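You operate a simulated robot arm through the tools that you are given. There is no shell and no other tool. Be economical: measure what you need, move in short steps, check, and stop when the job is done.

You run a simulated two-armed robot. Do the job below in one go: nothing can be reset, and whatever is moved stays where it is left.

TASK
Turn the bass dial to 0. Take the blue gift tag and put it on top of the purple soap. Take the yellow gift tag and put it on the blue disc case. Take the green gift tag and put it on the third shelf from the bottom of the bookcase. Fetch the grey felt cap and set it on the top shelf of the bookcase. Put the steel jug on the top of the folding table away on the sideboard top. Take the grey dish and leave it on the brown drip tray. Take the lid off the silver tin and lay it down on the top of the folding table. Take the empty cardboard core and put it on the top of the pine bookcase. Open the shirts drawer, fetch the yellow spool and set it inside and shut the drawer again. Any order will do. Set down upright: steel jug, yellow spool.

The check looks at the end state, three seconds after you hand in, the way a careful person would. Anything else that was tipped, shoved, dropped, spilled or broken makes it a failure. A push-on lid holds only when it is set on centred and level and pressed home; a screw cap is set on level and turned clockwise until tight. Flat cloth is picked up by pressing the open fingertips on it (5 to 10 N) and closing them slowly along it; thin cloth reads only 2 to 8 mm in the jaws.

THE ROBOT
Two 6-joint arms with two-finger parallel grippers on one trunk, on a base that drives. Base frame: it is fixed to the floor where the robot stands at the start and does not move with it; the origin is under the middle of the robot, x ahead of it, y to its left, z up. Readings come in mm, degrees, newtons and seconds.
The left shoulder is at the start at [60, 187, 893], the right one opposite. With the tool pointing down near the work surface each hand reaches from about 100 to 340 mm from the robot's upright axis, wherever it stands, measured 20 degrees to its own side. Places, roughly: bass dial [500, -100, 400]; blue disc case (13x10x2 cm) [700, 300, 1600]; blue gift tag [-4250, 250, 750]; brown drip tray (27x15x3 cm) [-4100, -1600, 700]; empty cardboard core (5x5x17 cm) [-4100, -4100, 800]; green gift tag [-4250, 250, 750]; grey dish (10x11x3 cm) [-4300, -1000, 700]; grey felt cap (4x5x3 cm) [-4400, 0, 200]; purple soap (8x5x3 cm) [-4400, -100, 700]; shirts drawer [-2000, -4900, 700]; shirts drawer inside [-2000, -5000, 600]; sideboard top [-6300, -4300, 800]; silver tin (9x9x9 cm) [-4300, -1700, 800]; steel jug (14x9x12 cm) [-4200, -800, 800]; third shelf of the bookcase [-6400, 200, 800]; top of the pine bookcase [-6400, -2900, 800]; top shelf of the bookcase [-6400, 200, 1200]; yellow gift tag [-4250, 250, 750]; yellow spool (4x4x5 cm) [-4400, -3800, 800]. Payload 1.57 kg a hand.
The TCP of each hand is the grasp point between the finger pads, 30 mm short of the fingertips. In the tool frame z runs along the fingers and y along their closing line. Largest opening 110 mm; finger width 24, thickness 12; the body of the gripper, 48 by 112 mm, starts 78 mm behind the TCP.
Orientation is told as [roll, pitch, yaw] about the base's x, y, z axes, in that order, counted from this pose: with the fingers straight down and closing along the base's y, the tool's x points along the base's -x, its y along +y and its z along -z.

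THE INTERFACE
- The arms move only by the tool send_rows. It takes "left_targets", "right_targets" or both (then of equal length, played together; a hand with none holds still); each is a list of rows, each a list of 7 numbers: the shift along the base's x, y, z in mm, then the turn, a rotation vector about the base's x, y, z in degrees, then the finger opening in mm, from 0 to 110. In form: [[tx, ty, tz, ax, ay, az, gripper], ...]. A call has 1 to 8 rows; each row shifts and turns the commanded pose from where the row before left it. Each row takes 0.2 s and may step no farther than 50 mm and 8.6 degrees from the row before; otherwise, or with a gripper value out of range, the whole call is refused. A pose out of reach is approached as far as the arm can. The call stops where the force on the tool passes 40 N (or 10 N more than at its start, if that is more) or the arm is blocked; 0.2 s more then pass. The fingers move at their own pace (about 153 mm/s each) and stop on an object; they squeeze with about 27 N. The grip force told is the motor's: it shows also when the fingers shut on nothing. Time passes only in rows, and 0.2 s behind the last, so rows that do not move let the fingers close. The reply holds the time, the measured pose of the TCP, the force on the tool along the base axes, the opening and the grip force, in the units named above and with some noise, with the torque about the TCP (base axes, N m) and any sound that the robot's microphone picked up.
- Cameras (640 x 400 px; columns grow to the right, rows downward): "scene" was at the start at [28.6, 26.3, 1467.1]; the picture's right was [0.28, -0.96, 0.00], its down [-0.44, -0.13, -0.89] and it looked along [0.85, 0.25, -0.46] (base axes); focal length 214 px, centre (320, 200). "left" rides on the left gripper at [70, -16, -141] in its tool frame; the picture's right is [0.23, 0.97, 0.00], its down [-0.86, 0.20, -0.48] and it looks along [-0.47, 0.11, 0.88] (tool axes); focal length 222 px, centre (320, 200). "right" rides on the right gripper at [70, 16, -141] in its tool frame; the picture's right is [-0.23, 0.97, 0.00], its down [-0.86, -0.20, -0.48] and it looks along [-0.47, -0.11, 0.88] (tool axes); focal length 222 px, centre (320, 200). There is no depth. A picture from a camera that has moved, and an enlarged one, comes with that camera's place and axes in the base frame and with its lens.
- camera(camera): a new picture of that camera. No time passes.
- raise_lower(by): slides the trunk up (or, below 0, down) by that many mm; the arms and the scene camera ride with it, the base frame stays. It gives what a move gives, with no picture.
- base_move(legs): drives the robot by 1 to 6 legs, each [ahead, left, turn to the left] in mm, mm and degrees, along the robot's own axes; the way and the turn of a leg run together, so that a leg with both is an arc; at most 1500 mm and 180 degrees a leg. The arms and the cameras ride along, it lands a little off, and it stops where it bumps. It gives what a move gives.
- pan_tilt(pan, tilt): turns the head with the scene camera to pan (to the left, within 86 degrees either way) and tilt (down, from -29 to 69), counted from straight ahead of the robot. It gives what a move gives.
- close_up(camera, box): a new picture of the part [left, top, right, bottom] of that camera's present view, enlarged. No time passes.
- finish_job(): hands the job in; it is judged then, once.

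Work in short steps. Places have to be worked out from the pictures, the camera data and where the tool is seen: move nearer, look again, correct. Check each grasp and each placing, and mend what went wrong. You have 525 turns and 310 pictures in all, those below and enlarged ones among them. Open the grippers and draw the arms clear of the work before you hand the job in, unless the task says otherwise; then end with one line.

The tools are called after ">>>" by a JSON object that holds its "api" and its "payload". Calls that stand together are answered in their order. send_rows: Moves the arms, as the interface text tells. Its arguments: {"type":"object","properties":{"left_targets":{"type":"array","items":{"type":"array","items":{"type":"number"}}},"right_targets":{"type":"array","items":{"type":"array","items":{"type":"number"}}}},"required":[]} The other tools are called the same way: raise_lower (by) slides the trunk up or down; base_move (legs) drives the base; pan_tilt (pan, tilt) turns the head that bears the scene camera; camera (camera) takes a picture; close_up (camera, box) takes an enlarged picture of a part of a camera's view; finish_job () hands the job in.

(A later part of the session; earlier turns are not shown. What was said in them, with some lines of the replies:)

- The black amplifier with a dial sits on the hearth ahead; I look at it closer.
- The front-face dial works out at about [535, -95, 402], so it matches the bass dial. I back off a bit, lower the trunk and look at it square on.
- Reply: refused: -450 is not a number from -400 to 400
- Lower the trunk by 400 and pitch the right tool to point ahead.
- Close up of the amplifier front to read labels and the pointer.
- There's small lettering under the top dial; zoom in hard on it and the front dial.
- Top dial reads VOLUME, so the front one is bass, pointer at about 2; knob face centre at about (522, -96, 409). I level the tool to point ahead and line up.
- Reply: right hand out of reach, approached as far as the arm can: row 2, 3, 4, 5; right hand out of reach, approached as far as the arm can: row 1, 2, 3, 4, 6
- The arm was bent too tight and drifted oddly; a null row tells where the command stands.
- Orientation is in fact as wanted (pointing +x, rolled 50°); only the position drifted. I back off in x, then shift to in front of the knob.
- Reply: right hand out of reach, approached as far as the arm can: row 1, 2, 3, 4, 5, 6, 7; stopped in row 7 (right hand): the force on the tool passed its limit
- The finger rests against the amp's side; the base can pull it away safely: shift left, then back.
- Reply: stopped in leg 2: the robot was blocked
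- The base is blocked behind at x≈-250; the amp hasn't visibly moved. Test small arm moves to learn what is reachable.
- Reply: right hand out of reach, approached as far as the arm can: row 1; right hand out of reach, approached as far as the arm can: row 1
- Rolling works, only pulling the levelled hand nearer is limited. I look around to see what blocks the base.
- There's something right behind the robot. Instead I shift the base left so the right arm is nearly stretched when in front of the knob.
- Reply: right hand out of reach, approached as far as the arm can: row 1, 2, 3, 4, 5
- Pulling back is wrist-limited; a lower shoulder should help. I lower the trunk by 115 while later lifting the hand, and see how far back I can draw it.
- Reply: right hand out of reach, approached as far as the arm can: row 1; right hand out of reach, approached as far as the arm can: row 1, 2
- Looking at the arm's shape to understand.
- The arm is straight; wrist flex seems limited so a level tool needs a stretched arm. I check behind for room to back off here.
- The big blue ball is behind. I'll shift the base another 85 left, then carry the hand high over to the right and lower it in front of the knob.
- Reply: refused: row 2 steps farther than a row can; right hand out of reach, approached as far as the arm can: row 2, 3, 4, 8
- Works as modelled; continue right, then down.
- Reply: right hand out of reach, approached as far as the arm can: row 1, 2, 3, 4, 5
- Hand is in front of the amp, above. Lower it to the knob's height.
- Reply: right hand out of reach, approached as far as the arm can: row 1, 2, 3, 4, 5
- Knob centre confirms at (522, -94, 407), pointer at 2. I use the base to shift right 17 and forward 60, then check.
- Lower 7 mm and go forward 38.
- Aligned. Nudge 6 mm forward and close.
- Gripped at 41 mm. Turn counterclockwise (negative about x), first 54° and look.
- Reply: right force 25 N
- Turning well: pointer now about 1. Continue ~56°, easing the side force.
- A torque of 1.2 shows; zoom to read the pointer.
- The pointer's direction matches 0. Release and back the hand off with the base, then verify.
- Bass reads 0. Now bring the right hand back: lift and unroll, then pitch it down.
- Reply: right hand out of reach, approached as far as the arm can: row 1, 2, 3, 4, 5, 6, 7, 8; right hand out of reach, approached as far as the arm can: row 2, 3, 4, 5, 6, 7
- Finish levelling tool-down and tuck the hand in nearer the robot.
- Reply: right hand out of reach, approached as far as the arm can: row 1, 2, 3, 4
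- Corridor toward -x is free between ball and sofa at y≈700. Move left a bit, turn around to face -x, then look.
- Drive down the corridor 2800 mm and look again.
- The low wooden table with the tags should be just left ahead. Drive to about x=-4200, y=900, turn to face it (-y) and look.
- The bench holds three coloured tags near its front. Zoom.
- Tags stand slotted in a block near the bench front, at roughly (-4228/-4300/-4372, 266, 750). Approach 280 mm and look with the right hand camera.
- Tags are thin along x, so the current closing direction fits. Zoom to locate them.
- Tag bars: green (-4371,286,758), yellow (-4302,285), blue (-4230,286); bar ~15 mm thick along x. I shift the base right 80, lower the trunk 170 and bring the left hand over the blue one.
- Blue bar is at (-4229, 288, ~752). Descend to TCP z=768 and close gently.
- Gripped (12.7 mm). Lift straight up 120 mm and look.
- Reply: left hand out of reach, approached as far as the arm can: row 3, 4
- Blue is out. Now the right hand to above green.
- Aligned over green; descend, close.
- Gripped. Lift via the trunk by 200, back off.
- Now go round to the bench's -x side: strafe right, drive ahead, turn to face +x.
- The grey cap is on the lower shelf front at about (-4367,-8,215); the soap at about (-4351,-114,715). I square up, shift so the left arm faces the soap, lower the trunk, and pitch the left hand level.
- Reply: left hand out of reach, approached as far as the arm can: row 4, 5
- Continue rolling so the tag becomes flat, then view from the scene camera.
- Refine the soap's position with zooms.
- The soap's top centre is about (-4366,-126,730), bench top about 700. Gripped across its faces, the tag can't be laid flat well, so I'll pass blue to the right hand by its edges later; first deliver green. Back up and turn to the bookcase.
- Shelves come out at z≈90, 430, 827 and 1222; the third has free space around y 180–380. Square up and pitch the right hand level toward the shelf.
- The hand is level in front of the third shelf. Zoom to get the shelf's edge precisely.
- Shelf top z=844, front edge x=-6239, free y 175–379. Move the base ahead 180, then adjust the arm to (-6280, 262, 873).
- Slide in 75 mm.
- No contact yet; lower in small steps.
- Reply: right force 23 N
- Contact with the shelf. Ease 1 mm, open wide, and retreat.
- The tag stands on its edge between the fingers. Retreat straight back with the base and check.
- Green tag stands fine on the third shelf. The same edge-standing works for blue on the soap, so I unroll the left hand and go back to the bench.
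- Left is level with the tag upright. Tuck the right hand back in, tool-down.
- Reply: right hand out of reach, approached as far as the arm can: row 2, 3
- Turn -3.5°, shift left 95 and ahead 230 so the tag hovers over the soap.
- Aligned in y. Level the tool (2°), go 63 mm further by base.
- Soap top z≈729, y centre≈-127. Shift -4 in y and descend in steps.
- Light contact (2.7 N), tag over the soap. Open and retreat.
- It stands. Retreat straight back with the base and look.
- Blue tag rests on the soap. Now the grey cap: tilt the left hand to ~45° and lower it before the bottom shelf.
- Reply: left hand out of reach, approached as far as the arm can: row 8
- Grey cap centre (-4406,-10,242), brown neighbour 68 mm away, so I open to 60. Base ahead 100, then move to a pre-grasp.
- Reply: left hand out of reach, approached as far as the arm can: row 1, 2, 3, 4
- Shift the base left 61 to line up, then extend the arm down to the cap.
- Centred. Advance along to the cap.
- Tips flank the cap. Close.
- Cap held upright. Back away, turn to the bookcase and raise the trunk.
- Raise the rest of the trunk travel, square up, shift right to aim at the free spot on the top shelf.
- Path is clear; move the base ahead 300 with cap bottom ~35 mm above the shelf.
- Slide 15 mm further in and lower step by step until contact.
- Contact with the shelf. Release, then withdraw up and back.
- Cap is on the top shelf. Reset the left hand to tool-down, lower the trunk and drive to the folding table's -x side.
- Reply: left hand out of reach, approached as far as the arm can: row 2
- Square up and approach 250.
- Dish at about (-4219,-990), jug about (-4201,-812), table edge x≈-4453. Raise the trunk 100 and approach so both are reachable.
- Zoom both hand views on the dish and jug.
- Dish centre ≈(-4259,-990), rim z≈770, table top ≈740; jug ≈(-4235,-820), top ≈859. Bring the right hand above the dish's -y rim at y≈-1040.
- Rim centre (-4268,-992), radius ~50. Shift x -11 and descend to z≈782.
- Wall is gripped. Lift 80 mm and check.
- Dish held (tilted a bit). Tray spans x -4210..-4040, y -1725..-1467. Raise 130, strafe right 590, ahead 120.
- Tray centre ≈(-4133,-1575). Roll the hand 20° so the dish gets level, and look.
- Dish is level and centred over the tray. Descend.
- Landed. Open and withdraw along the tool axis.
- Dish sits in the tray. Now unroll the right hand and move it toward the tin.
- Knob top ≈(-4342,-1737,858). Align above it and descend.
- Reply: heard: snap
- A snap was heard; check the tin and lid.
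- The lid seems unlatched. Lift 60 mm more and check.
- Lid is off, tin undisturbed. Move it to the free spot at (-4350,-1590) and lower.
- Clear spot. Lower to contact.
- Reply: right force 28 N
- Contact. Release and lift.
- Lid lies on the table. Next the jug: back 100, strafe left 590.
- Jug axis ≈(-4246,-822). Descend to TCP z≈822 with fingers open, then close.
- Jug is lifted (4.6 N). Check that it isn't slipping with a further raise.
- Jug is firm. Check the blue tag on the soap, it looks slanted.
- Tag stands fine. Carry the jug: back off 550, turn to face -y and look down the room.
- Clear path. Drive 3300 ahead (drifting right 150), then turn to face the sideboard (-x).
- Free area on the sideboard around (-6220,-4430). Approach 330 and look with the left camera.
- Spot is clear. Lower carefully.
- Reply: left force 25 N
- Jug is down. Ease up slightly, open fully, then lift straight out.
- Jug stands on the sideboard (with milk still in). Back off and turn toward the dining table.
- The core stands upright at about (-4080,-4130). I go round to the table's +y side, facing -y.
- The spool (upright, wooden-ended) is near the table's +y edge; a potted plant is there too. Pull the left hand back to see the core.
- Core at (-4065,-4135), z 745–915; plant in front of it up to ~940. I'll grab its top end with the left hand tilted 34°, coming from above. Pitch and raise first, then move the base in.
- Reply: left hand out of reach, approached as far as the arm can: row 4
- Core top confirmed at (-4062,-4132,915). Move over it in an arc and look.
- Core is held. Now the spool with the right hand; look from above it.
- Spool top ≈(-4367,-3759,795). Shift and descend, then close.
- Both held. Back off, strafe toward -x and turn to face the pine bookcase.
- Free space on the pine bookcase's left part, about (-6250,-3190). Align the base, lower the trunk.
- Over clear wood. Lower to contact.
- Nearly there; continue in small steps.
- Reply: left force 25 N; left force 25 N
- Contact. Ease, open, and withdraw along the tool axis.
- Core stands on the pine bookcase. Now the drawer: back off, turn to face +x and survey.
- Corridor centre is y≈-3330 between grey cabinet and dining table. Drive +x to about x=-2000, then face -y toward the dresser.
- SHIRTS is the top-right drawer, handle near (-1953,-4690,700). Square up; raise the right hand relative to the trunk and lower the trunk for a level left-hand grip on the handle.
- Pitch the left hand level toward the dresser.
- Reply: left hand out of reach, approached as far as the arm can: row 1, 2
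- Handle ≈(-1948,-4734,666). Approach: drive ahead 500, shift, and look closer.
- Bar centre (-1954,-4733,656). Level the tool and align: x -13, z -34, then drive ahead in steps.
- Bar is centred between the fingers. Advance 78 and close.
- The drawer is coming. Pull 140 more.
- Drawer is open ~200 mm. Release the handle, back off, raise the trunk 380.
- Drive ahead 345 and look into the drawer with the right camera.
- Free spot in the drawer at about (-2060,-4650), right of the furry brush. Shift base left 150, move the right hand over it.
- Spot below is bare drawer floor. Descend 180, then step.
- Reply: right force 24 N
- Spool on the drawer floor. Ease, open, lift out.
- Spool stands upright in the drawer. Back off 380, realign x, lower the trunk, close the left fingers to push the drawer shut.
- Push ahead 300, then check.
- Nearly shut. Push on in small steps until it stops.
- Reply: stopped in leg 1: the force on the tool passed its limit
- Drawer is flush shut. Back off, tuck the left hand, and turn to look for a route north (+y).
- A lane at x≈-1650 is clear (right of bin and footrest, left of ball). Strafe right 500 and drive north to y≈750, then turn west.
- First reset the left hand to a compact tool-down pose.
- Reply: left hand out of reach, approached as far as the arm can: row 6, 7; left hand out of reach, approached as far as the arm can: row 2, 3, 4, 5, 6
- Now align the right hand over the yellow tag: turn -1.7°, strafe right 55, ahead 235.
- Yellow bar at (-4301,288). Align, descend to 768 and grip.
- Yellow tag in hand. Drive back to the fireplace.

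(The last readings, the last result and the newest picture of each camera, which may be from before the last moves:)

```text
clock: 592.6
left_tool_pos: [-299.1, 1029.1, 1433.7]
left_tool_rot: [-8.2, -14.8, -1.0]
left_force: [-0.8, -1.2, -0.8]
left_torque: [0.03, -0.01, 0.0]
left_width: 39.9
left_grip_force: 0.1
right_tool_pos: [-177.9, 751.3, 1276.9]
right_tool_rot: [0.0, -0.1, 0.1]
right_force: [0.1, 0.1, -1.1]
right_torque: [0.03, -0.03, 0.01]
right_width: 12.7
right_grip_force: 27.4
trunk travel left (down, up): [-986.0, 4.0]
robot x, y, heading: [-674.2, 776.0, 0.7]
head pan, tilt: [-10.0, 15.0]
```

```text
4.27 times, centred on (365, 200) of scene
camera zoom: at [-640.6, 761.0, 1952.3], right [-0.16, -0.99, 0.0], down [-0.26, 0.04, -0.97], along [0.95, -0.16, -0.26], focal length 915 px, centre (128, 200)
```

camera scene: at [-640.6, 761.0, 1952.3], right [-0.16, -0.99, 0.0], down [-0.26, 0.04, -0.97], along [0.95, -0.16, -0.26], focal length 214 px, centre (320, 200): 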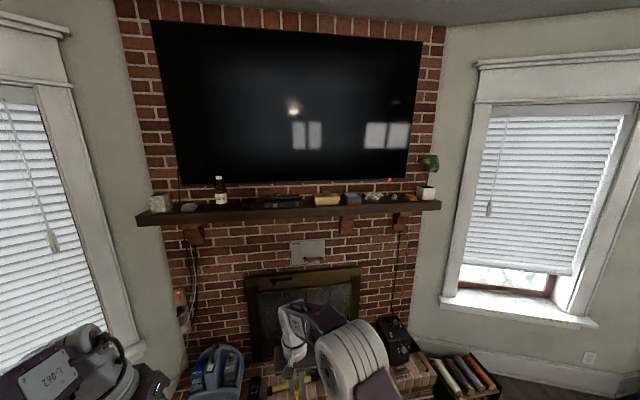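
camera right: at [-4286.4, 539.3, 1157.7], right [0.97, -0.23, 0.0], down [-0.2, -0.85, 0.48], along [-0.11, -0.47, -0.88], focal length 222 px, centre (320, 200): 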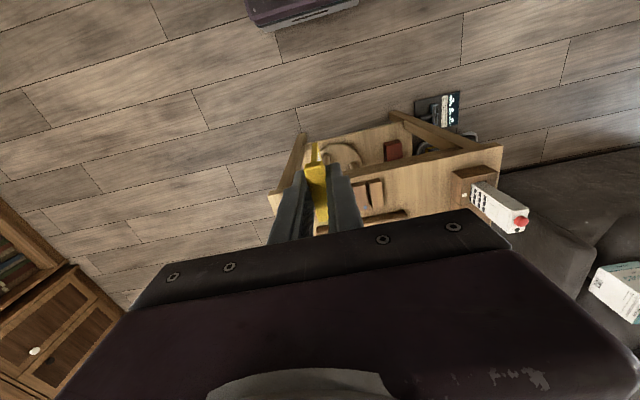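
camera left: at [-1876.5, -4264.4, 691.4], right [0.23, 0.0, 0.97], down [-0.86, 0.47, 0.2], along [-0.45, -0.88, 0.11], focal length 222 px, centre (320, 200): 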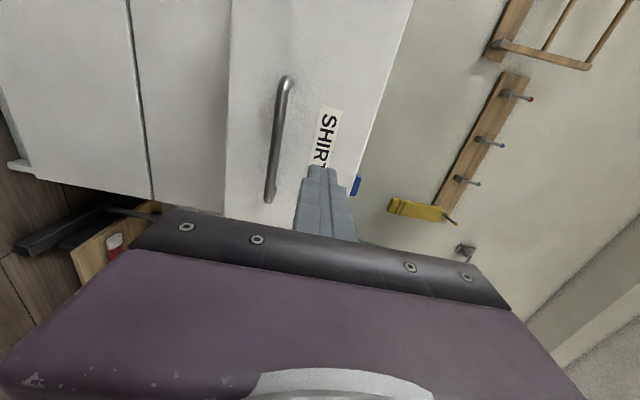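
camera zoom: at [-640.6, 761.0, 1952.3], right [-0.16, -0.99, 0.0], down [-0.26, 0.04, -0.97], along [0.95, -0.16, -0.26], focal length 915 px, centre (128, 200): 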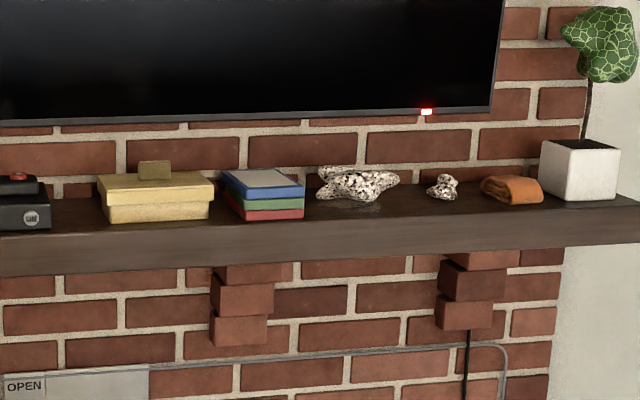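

The blue case tops a stack of three at about (715–750, 317, ~1595), TV above it. Level the right hand with the tag.

>>> {"api": "send_rows", "payload": {"right_targets": [[12, 0, 25, 0, -8.5, 0, 5], [12, 0, 25, 0, -8.5, 0, 5], [12, 0, 25, 0, -8.5, 0, 5], [12, 0, 25, 0, -8.5, 0, 5], [12, 0, 25, 0, -8.5, 0, 5], [12, 0, 25, 0, -8.5, 0, 5], [12, 0, 25, 0, -8.5, 0, 5], [12, 0, 25, 0, -8.5, 0, 5]]}}

>>> {"api": "send_rows", "payload": {"right_targets": [[12, 0, 25, 0, -8, 0, 5], [12, 0, 25, 0, -8, 0, 5], [12, 0, 20, 0, -6, 0, 5]]}}

>>> {"api": "base_move", "payload": {"legs": [[0, 0, -0.7], [0, -330, 0], [450, 0, 0]]}}

>>> {"api": "camera", "payload": {"camera": "right"}}

>>> {"api": "camera", "payload": {"camera": "scene"}}

```text
clock: 594.5
left_tool_pos: [-298.4, 1030.0, 1433.4]
left_tool_rot: [-8.2, -14.7, -0.9]
left_force: [0.1, -0.3, 0.7]
left_torque: [-0.04, -0.01, 0.0]
left_width: 40.0
left_grip_force: 0.1
right_tool_pos: [-82.3, 753.0, 1479.2]
right_tool_rot: [-0.3, -68.2, 0.3]
right_force: [-0.9, 0.7, -0.8]
right_torque: [0.03, 0.02, -0.02]
right_width: 12.6
right_grip_force: 26.9
trunk travel left (down, up): [-986.0, 4.0]
robot x, y, heading: [-672.9, 778.3, 0.3]
head pan, tilt: [-10.0, 15.0]
```

```text
clock: 595.2
left_tool_pos: [-298.2, 1029.5, 1433.1]
left_tool_rot: [-8.2, -14.7, -0.9]
left_force: [-0.4, 0.3, -0.9]
left_torque: [0.01, 0.03, -0.03]
left_width: 40.1
left_grip_force: 0.1
right_tool_pos: [-44.2, 754.2, 1549.0]
right_tool_rot: [-143.8, -89.8, 144.0]
right_force: [-0.2, -0.3, 0.2]
right_torque: [0.02, 0.03, 0.0]
right_width: 12.6
right_grip_force: 27.9
trunk travel left (down, up): [-986.0, 4.0]
robot x, y, heading: [-673.1, 774.2, 0.4]
head pan, tilt: [-10.0, 15.0]
```

```text
clock: 600.1
left_tool_pos: [150.9, 697.8, 1433.5]
left_tool_rot: [-8.2, -15.0, -0.9]
left_force: [-0.6, -0.5, 0.1]
left_torque: [0.02, -0.01, 0.0]
left_width: 39.9
left_grip_force: 0.0
right_tool_pos: [405.9, 423.7, 1549.1]
right_tool_rot: [-150.5, -89.7, 150.4]
right_force: [-0.1, 0.1, -0.1]
right_torque: [-0.04, -0.01, 0.0]
right_width: 12.4
right_grip_force: 26.7
trunk travel left (down, up): [-986.0, 4.0]
robot x, y, heading: [-219.5, 446.1, 0.5]
head pan, tilt: [-10.0, 15.0]
```

```text
110 pictures are left
camera right: at [262.7, 440.4, 1478.9], right [0.0, 0.97, 0.22], down [-0.48, -0.2, 0.85], along [0.88, -0.11, 0.47], focal length 222 px, centre (320, 200)
```

right: 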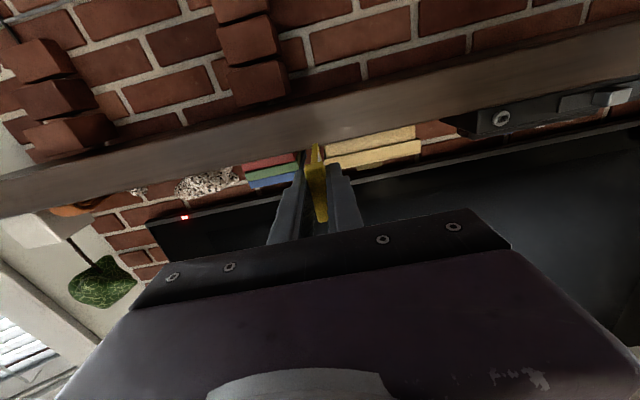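

```text
109 pictures are left
camera scene: at [-191.3, 431.2, 1952.4], right [-0.17, -0.99, 0.0], down [-0.25, 0.04, -0.97], along [0.95, -0.16, -0.26], focal length 214 px, centre (320, 200)
```

scene: 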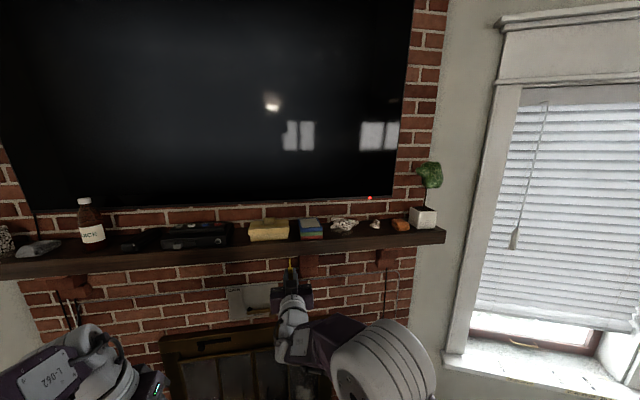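

>>> {"api": "close_up", "payload": {"camera": "scene", "box": [260, 195, 360, 285]}}

>>> {"api": "close_up", "payload": {"camera": "right", "box": [210, 110, 350, 220]}}

```text
4.44 times, centred on (310, 240) of scene
camera zoom: at [-191.3, 431.2, 1952.4], right [-0.17, -0.99, 0.0], down [-0.25, 0.04, -0.97], along [0.95, -0.16, -0.26], focal length 953 px, centre (364, 22)
```

zoom: 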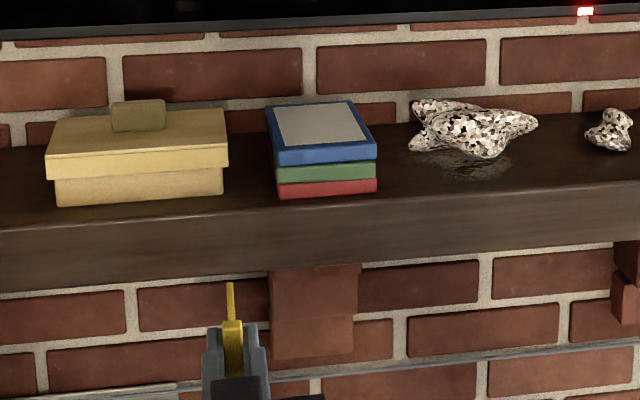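

```text
3.64 times, centred on (280, 165) of right
camera zoom: at [262.7, 440.4, 1478.9], right [0.0, 0.97, 0.22], down [-0.48, -0.2, 0.85], along [0.88, -0.11, 0.47], focal length 808 px, centre (466, 327)
```

zoom: 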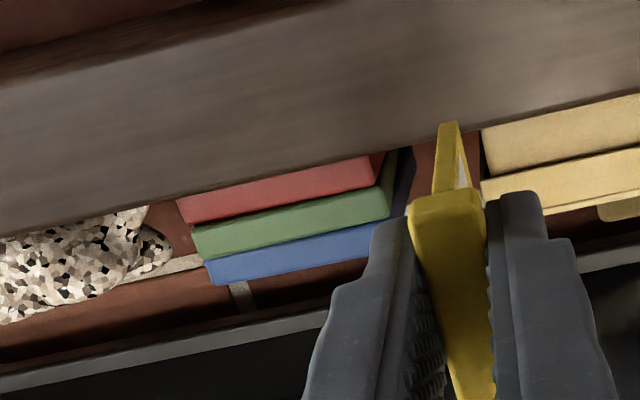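

Blue case's top is around z 1590–1612; TV's bottom edge at 1696. Align y to the case (base right 92), raise the hand to ~1650, and close in 90 for a better look.

>>> {"api": "send_rows", "payload": {"right_targets": [[0, 0, 40, 0, 0, 0, 5], [0, 0, 40, 0, 0, 0, 5], [0, 0, 20, 0, 0, 0, 5]]}}

>>> {"api": "base_move", "payload": {"legs": [[0, -92, -0.5], [80, 0, 0]]}}

>>> {"api": "camera", "payload": {"camera": "right"}}

>>> {"api": "camera", "payload": {"camera": "scene"}}

```text
clock: 600.9
left_tool_pos: [153.6, 698.7, 1433.9]
left_tool_rot: [-8.2, -14.8, -0.9]
left_force: [-0.4, -0.1, 0.9]
left_torque: [0.0, 0.0, -0.02]
left_width: 40.0
left_grip_force: 0.1
right_tool_pos: [407.5, 422.1, 1647.4]
right_tool_rot: [-116.9, -89.9, 117.0]
right_force: [1.3, -0.2, 0.6]
right_torque: [-0.01, -0.01, 0.0]
right_width: 12.6
right_grip_force: 27.3
trunk travel left (down, up): [-986.0, 4.0]
robot x, y, heading: [-220.8, 447.9, 0.7]
head pan, tilt: [-10.0, 15.0]
```

```text
clock: 602.7
left_tool_pos: [222.8, 610.3, 1435.8]
left_tool_rot: [-8.4, -15.4, -1.6]
left_force: [-0.8, 0.5, -0.2]
left_torque: [-0.06, -0.11, -0.01]
left_width: 40.0
left_grip_force: 0.0
right_tool_pos: [470.2, 330.4, 1655.9]
right_tool_rot: [-152.4, -89.1, 151.8]
right_force: [-0.1, 1.2, 0.4]
right_torque: [-0.02, 0.05, -0.08]
right_width: 12.5
right_grip_force: 26.9
trunk travel left (down, up): [-986.0, 4.0]
robot x, y, heading: [-142.0, 354.5, -0.4]
head pan, tilt: [-10.0, 15.0]
```

```text
106 pictures are left
camera right: at [328.6, 348.5, 1583.0], right [0.01, 0.98, 0.22], down [-0.49, -0.19, 0.85], along [0.87, -0.12, 0.48], focal length 222 px, centre (320, 200)
```

right: 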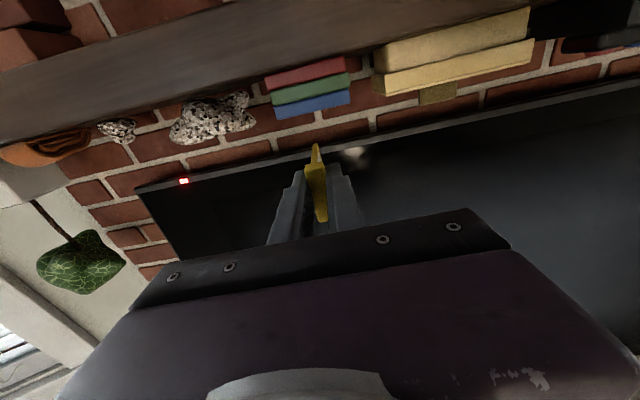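

```text
105 pictures are left
camera scene: at [-128.0, 348.2, 1952.7], right [-0.18, -0.98, 0.0], down [-0.24, 0.04, -0.97], along [0.95, -0.17, -0.25], focal length 214 px, centre (320, 200)
```

scene: 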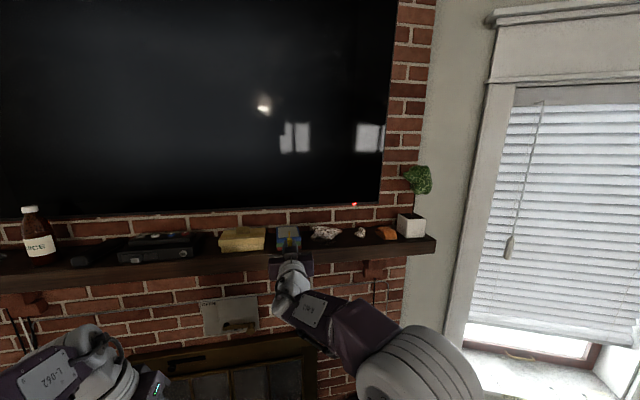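

>>> {"api": "close_up", "payload": {"camera": "right", "box": [240, 40, 400, 180]}}

>>> {"api": "close_up", "payload": {"camera": "scene", "box": [240, 210, 340, 290]}}

```text
2.86 times, centred on (320, 110) of right
camera zoom: at [328.6, 348.5, 1583.0], right [0.01, 0.98, 0.22], down [-0.49, -0.19, 0.85], along [0.87, -0.12, 0.48], focal length 635 px, centre (320, 457)
```

zoom: 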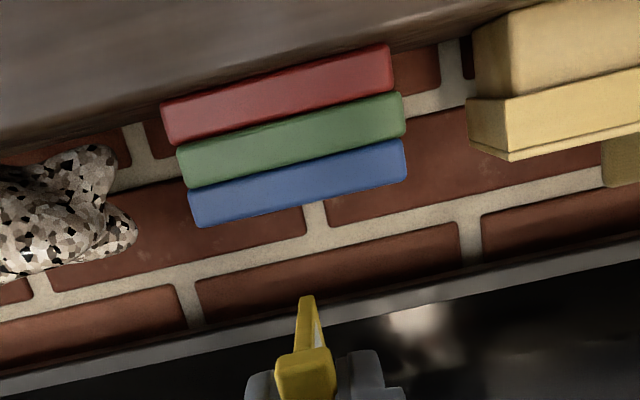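

```text
5.00 times, centred on (290, 250) of scene
camera zoom: at [-128.0, 348.2, 1952.7], right [-0.18, -0.98, 0.0], down [-0.24, 0.04, -0.97], along [0.95, -0.17, -0.25], focal length 1072 px, centre (470, -50)
```

zoom: 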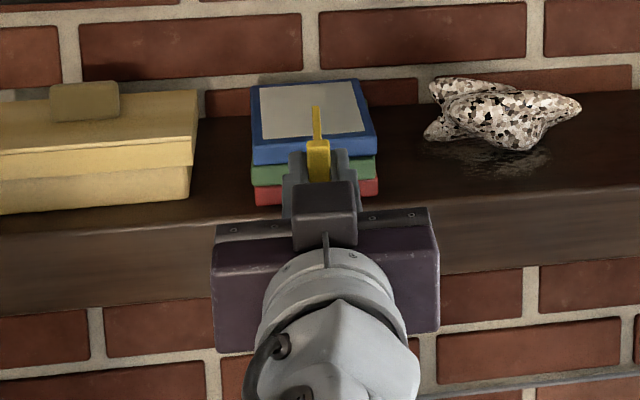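

Blue case top: z≈1616, x 596–730, y 288–376. Advance 140 by base at this height.

>>> {"api": "base_move", "payload": {"legs": [[140, 0, 0]]}}

>>> {"api": "camera", "payload": {"camera": "right"}}

>>> {"api": "close_up", "payload": {"camera": "scene", "box": [240, 210, 340, 290]}}

```text
clock: 604.0
left_tool_pos: [367.6, 603.3, 1436.1]
left_tool_rot: [-8.3, -15.1, -1.8]
left_force: [-0.1, 0.0, 0.0]
left_torque: [-0.04, -0.06, 0.03]
left_width: 40.2
left_grip_force: 0.0
right_tool_pos: [617.7, 322.6, 1652.6]
right_tool_rot: [-161.8, -89.4, 161.0]
right_force: [-0.6, 0.3, -0.1]
right_torque: [0.0, 0.03, -0.01]
right_width: 12.4
right_grip_force: 27.3
trunk travel left (down, up): [-986.0, 4.0]
robot x, y, heading: [1.1, 355.6, -0.3]
head pan, tilt: [-10.0, 15.0]
```

```text
102 pictures are left
camera right: at [475.5, 341.1, 1580.9], right [0.01, 0.97, 0.22], down [-0.49, -0.19, 0.85], along [0.87, -0.12, 0.47], focal length 222 px, centre (320, 200)
```

right: 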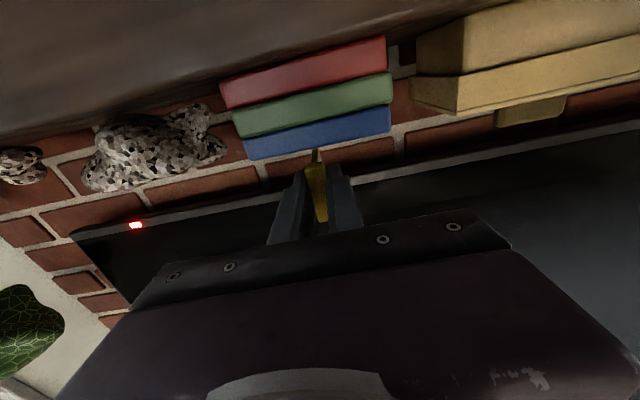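

```text
5.00 times, centred on (290, 250) of scene
camera zoom: at [20.8, 340.2, 1952.6], right [-0.18, -0.98, 0.0], down [-0.25, 0.05, -0.97], along [0.95, -0.17, -0.25], focal length 1072 px, centre (470, -50)
```

zoom: 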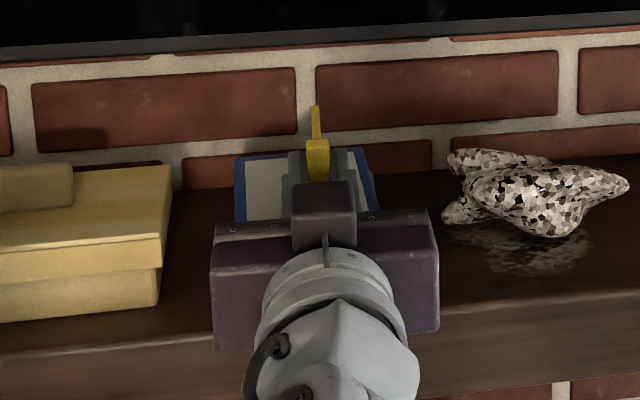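

Over the case. Shift (+8,+6) and lower to contact.

>>> {"api": "send_rows", "payload": {"right_targets": [[8, 6, -4, 0, 0, 0, 5], [0, 0, -3, 0, 0, 0, 5], [0, 0, 0, 0, 0, 0, 5]]}}

>>> {"api": "send_rows", "payload": {"right_targets": [[0, 0, -2, 0, 0, 0, 5], [0, 0, -2, 0, 0, 0, 5], [0, 0, 0, 0, 0, 0, 5]]}}

```text
clock: 604.8
left_tool_pos: [375.0, 603.0, 1433.0]
left_tool_rot: [-8.2, -14.8, -1.7]
left_force: [-1.0, -0.1, 0.5]
left_torque: [0.02, -0.04, -0.01]
left_width: 40.0
left_grip_force: 0.0
right_tool_pos: [631.2, 327.1, 1642.9]
right_tool_rot: [-149.5, -89.6, 148.8]
right_force: [0.3, 0.8, 0.4]
right_torque: [-0.03, 0.02, 0.03]
right_width: 12.1
right_grip_force: 27.1
trunk travel left (down, up): [-986.0, 4.0]
robot x, y, heading: [-2.6, 353.0, 0.0]
head pan, tilt: [-10.0, 15.0]
```

```text
clock: 605.6
left_tool_pos: [375.9, 603.0, 1433.4]
left_tool_rot: [-8.2, -14.8, -1.7]
left_force: [0.4, -0.4, 0.1]
left_torque: [0.01, -0.02, 0.0]
left_width: 40.0
left_grip_force: 0.0
right_tool_pos: [633.7, 327.4, 1639.8]
right_tool_rot: [-159.8, -89.6, 159.2]
right_force: [0.1, 0.4, 5.1]
right_torque: [0.01, -0.01, -0.03]
right_width: 12.4
right_grip_force: 27.1
trunk travel left (down, up): [-986.0, 4.0]
robot x, y, heading: [-3.3, 354.4, -0.2]
head pan, tilt: [-10.0, 15.0]
```

Light contact (5 N) right where expected. Open, check.

>>> {"api": "send_rows", "payload": {"right_targets": [[0, 0, 0, 0, 0, 0, 14], [0, 0, 0, 0, 0, 0, 30], [0, 0, 0, 0, 0, 0, 50], [0, 0, 0, 0, 0, 0, 50]]}}

>>> {"api": "camera", "payload": {"camera": "right"}}

>>> {"api": "close_up", "payload": {"camera": "scene", "box": [240, 210, 340, 290]}}

```text
clock: 606.6
left_tool_pos: [376.6, 601.0, 1433.5]
left_tool_rot: [-8.2, -14.7, -1.7]
left_force: [0.1, -0.6, 0.1]
left_torque: [0.07, 0.0, -0.02]
left_width: 40.1
left_grip_force: 0.1
right_tool_pos: [634.2, 327.6, 1638.3]
right_tool_rot: [-142.1, -89.7, 141.4]
right_force: [0.4, -0.4, 0.2]
right_torque: [-0.01, 0.0, 0.01]
right_width: 49.8
right_grip_force: 0.0
trunk travel left (down, up): [-986.0, 4.0]
robot x, y, heading: [-3.6, 356.1, -0.3]
head pan, tilt: [-10.0, 15.0]
```

```text
100 pictures are left
camera right: at [492.4, 345.9, 1567.2], right [0.01, 0.97, 0.22], down [-0.48, -0.19, 0.85], along [0.88, -0.12, 0.47], focal length 222 px, centre (320, 200)
```

right: 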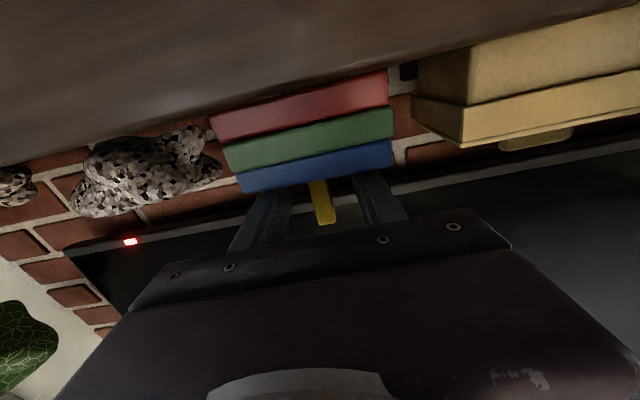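

```text
5.00 times, centred on (290, 250) of scene
camera zoom: at [31.9, 338.9, 1952.4], right [-0.18, -0.98, 0.0], down [-0.25, 0.05, -0.97], along [0.95, -0.17, -0.26], focal length 1072 px, centre (470, -50)
```

zoom: 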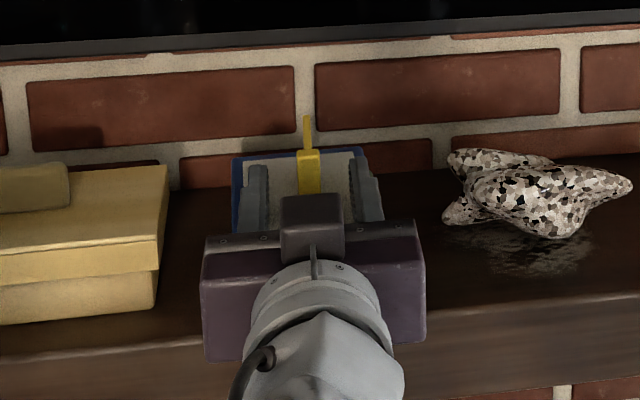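

It stands on the blue case. Retreat straight back and verify.

>>> {"api": "base_move", "payload": {"legs": [[-150, 0, 0]]}}

>>> {"api": "close_up", "payload": {"camera": "scene", "box": [230, 200, 350, 290]}}

```text
clock: 608.0
left_tool_pos: [230.8, 602.7, 1431.5]
left_tool_rot: [-8.2, -14.5, -1.7]
left_force: [-0.8, 0.2, -0.2]
left_torque: [0.01, 0.04, 0.0]
left_width: 40.2
left_grip_force: 0.1
right_tool_pos: [489.4, 329.5, 1636.8]
right_tool_rot: [-82.8, -89.9, 82.0]
right_force: [-0.2, 0.3, -0.4]
right_torque: [0.01, 0.0, 0.01]
right_width: 50.1
right_grip_force: 0.0
trunk travel left (down, up): [-986.0, 4.0]
robot x, y, heading: [-150.1, 355.8, -0.1]
head pan, tilt: [-10.0, 15.0]
```

```text
4.44 times, centred on (290, 245) of scene
camera zoom: at [-112.7, 339.7, 1952.2], right [-0.18, -0.98, 0.0], down [-0.26, 0.05, -0.96], along [0.95, -0.17, -0.26], focal length 953 px, centre (453, 0)
```

zoom: 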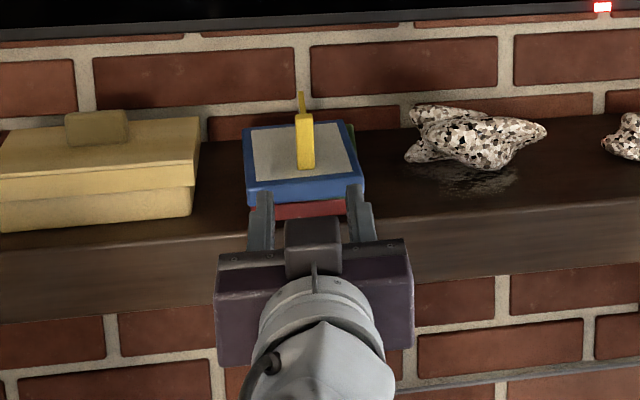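

The stack looks different now; back further and look closely.

>>> {"api": "base_move", "payload": {"legs": [[-150, 0, 0]]}}

>>> {"api": "close_up", "payload": {"camera": "scene", "box": [240, 200, 360, 290]}}

>>> {"api": "close_up", "payload": {"camera": "right", "box": [220, 60, 420, 210]}}

```text
clock: 609.4
left_tool_pos: [84.6, 602.7, 1430.4]
left_tool_rot: [-8.2, -14.4, -1.9]
left_force: [0.7, -0.1, -0.1]
left_torque: [-0.01, 0.05, -0.04]
left_width: 39.8
left_grip_force: 0.1
right_tool_pos: [339.8, 327.8, 1634.1]
right_tool_rot: [-60.6, -89.8, 59.7]
right_force: [0.3, -0.3, -0.1]
right_torque: [0.02, -0.03, 0.01]
right_width: 50.2
right_grip_force: 0.0
trunk travel left (down, up): [-986.0, 4.0]
robot x, y, heading: [-299.6, 354.2, -0.5]
head pan, tilt: [-10.0, 15.0]
```

```text
4.44 times, centred on (300, 245) of scene
camera zoom: at [-260.6, 340.7, 1952.2], right [-0.18, -0.98, 0.0], down [-0.26, 0.05, -0.96], along [0.95, -0.18, -0.26], focal length 953 px, centre (409, 0)
```

zoom: 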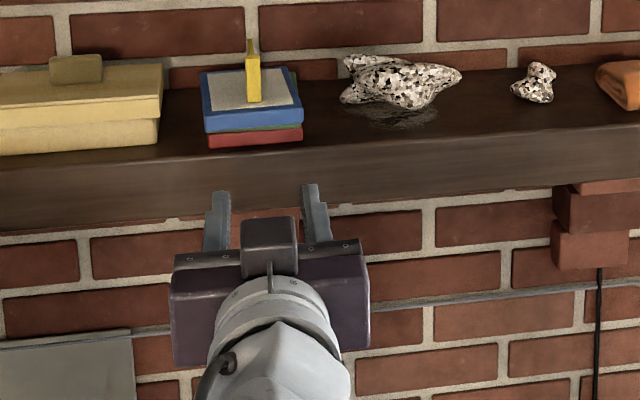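

```text
2.67 times, centred on (320, 135) of right
camera zoom: at [198.4, 346.1, 1564.9], right [0.02, 0.97, 0.22], down [-0.48, -0.19, 0.86], along [0.88, -0.12, 0.47], focal length 592 px, centre (320, 373)
```

zoom: 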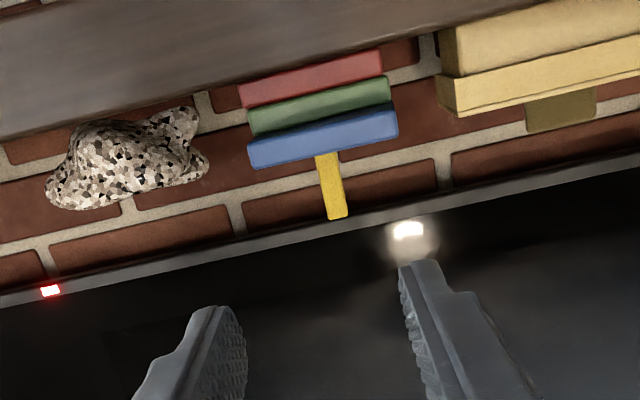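

Blue case shifted about a centimetre at most, tag stands on it well inside. Final check of the bass dial from here.

>>> {"api": "pan_tilt", "payload": {"pan": -28, "tilt": 55}}

>>> {"api": "camera", "payload": {"camera": "scene"}}

```text
clock: 610.4
left_tool_pos: [76.6, 603.1, 1433.9]
left_tool_rot: [-8.1, -14.8, -1.9]
left_force: [0.3, -0.1, 0.6]
left_torque: [-0.01, -0.05, 0.03]
left_width: 39.8
left_grip_force: 0.0
right_tool_pos: [333.0, 328.1, 1638.9]
right_tool_rot: [-144.9, -89.8, 143.9]
right_force: [0.2, 0.4, 0.4]
right_torque: [-0.01, -0.03, -0.01]
right_width: 50.1
right_grip_force: 0.1
trunk travel left (down, up): [-986.0, 4.0]
robot x, y, heading: [-303.5, 357.5, -0.7]
head pan, tilt: [-28.0, 55.0]
```

```text
95 pictures are left
camera scene: at [-298.6, 323.4, 1892.2], right [-0.48, -0.88, 0.0], down [-0.72, 0.39, -0.57], along [0.51, -0.27, -0.82], focal length 214 px, centre (320, 200)
```

scene: 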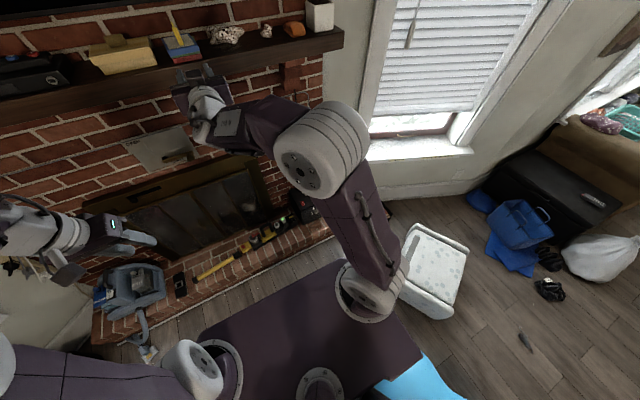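

Lower the trunk to see the dial past the arm.

>>> {"api": "raise_lower", "payload": {"by": -400}}

>>> {"api": "pan_tilt", "payload": {"pan": -28, "tilt": 45}}

>>> {"api": "camera", "payload": {"camera": "scene"}}

```text
clock: 614.2
left_tool_pos: [78.3, 602.3, 1033.2]
left_tool_rot: [-8.2, -14.7, -2.0]
left_force: [-0.4, 0.4, 0.2]
left_torque: [-0.03, 0.0, -0.02]
left_width: 40.1
left_grip_force: 0.0
right_tool_pos: [334.8, 327.0, 1237.8]
right_tool_rot: [-136.2, -89.7, 135.3]
right_force: [0.3, 0.3, 0.6]
right_torque: [0.01, -0.01, -0.03]
right_width: 50.4
right_grip_force: 0.1
trunk travel left (down, up): [-586.0, 404.0]
robot x, y, heading: [-305.3, 355.9, -0.7]
head pan, tilt: [-28.0, 55.0]
```

```text
clock: 615.0
left_tool_pos: [77.7, 602.6, 1032.8]
left_tool_rot: [-8.1, -14.7, -1.9]
left_force: [0.4, -0.2, -0.4]
left_torque: [0.0, 0.01, 0.02]
left_width: 40.0
left_grip_force: 0.0
right_tool_pos: [333.3, 327.3, 1237.4]
right_tool_rot: [-135.8, -89.8, 134.8]
right_force: [0.5, 0.4, 0.3]
right_torque: [0.03, 0.0, 0.0]
right_width: 50.0
right_grip_force: 0.1
trunk travel left (down, up): [-586.0, 404.0]
robot x, y, heading: [-301.8, 355.7, -0.4]
head pan, tilt: [-28.0, 45.0]
```

```text
94 pictures are left
camera scene: at [-288.9, 318.9, 1505.5], right [-0.48, -0.88, 0.0], down [-0.62, 0.34, -0.71], along [0.62, -0.34, -0.71], focal length 214 px, centre (320, 200)
```

scene: 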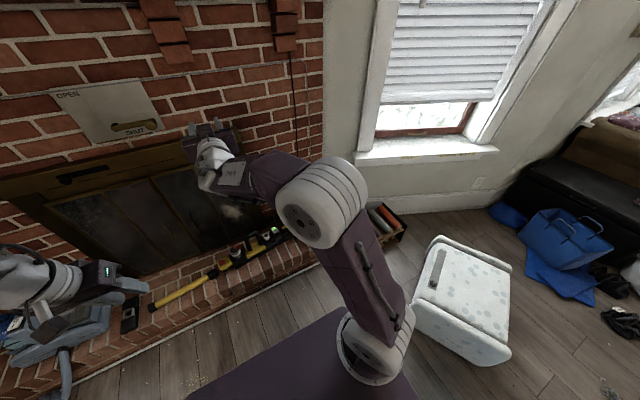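

>>> {"api": "base_move", "payload": {"legs": [[120, 0, 0], [0, -220, 0]]}}

>>> {"api": "pan_tilt", "payload": {"pan": -30, "tilt": 45}}

>>> {"api": "camera", "payload": {"camera": "scene"}}

```text
clock: 617.5
left_tool_pos: [194.6, 383.9, 1031.8]
left_tool_rot: [-8.1, -14.7, -1.8]
left_force: [-0.1, -0.2, 0.1]
left_torque: [0.01, -0.02, 0.01]
left_width: 40.0
left_grip_force: 0.1
right_tool_pos: [451.5, 110.1, 1236.8]
right_tool_rot: [-135.7, -89.9, 135.0]
right_force: [-0.2, -0.1, -0.3]
right_torque: [0.01, 0.03, -0.01]
right_width: 50.1
right_grip_force: 0.0
trunk travel left (down, up): [-586.0, 404.0]
robot x, y, heading: [-182.2, 135.3, -0.3]
head pan, tilt: [-28.0, 45.0]
```

```text
clock: 618.1
left_tool_pos: [194.2, 384.7, 1032.7]
left_tool_rot: [-8.1, -14.8, -1.6]
left_force: [-0.1, -0.3, 0.1]
left_torque: [-0.01, -0.02, 0.05]
left_width: 39.7
left_grip_force: 0.2
right_tool_pos: [451.3, 110.0, 1238.7]
right_tool_rot: [-141.9, -89.8, 141.2]
right_force: [-0.1, -0.2, 0.6]
right_torque: [0.01, -0.03, -0.01]
right_width: 50.0
right_grip_force: 0.0
trunk travel left (down, up): [-586.0, 404.0]
robot x, y, heading: [-186.4, 135.1, -0.0]
head pan, tilt: [-30.0, 45.0]
```

```text
93 pictures are left
camera scene: at [-172.9, 96.1, 1505.5], right [-0.5, -0.86, 0.0], down [-0.61, 0.36, -0.71], along [0.61, -0.36, -0.71], focal length 214 px, centre (320, 200)
```

scene: 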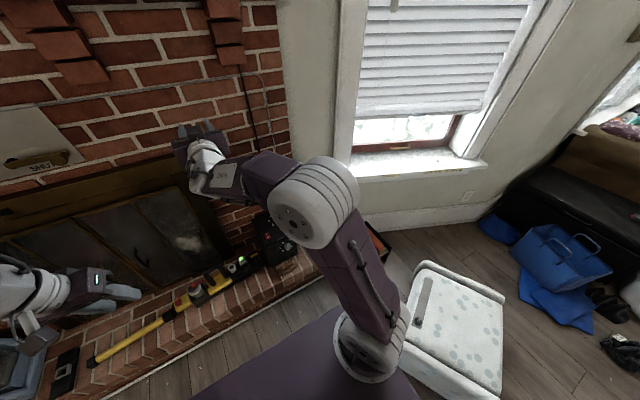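

>>> {"api": "close_up", "payload": {"camera": "scene", "box": [245, 205, 310, 265]}}

```text
6.67 times, centred on (278, 235) of scene
camera zoom: at [-172.9, 96.1, 1505.5], right [-0.5, -0.86, 0.0], down [-0.61, 0.36, -0.71], along [0.61, -0.36, -0.71], focal length 1430 px, centre (603, -33)
```

zoom: 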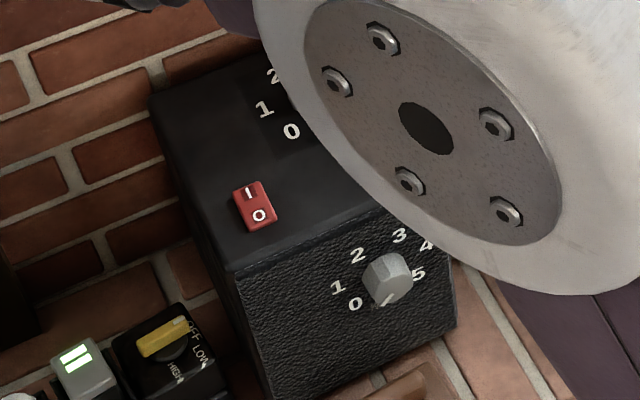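

>>> {"api": "close_up", "payload": {"camera": "scene", "box": [276, 226, 292, 242]}}

```text
16.00 times, centred on (284, 234) of scene
camera zoom: at [-172.9, 96.1, 1505.5], right [-0.5, -0.86, 0.0], down [-0.61, 0.36, -0.71], along [0.61, -0.36, -0.71], focal length 3432 px, centre (896, -344)
```

zoom: 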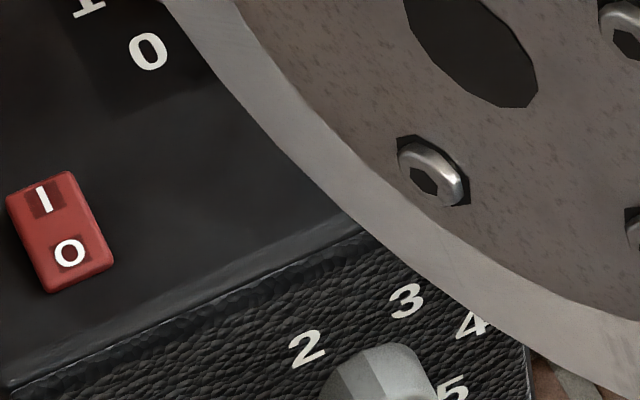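

>>> {"api": "close_up", "payload": {"camera": "scene", "box": [278, 238, 300, 256]}}

```text
16.00 times, centred on (289, 247) of scene
camera zoom: at [-172.9, 96.1, 1505.5], right [-0.5, -0.86, 0.0], down [-0.61, 0.36, -0.71], along [0.61, -0.36, -0.71], focal length 3432 px, centre (816, -552)
```

zoom: 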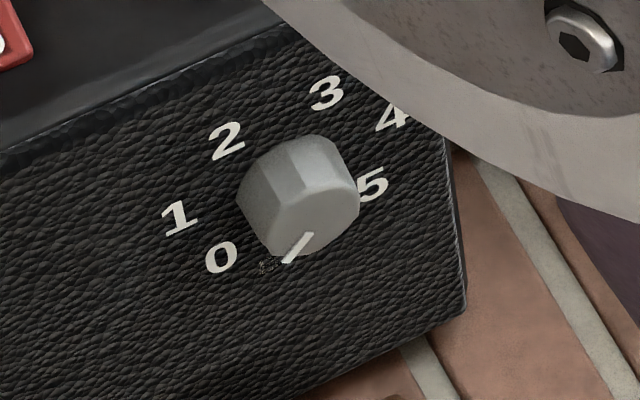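

The dial pointer works out at ~130–138° left of up, i.e. at 0 (135°). All placements are checked, grippers open and arms clear; hand in.

>>> {"api": "finish_job", "payload": {}}

```text
The job is handed in.
```

I did every item on the list and handed the job in; the blue disc case slid about a centimetre when I set the yellow tag on it. The three gift tags are standing on their edges rather than lying flat.
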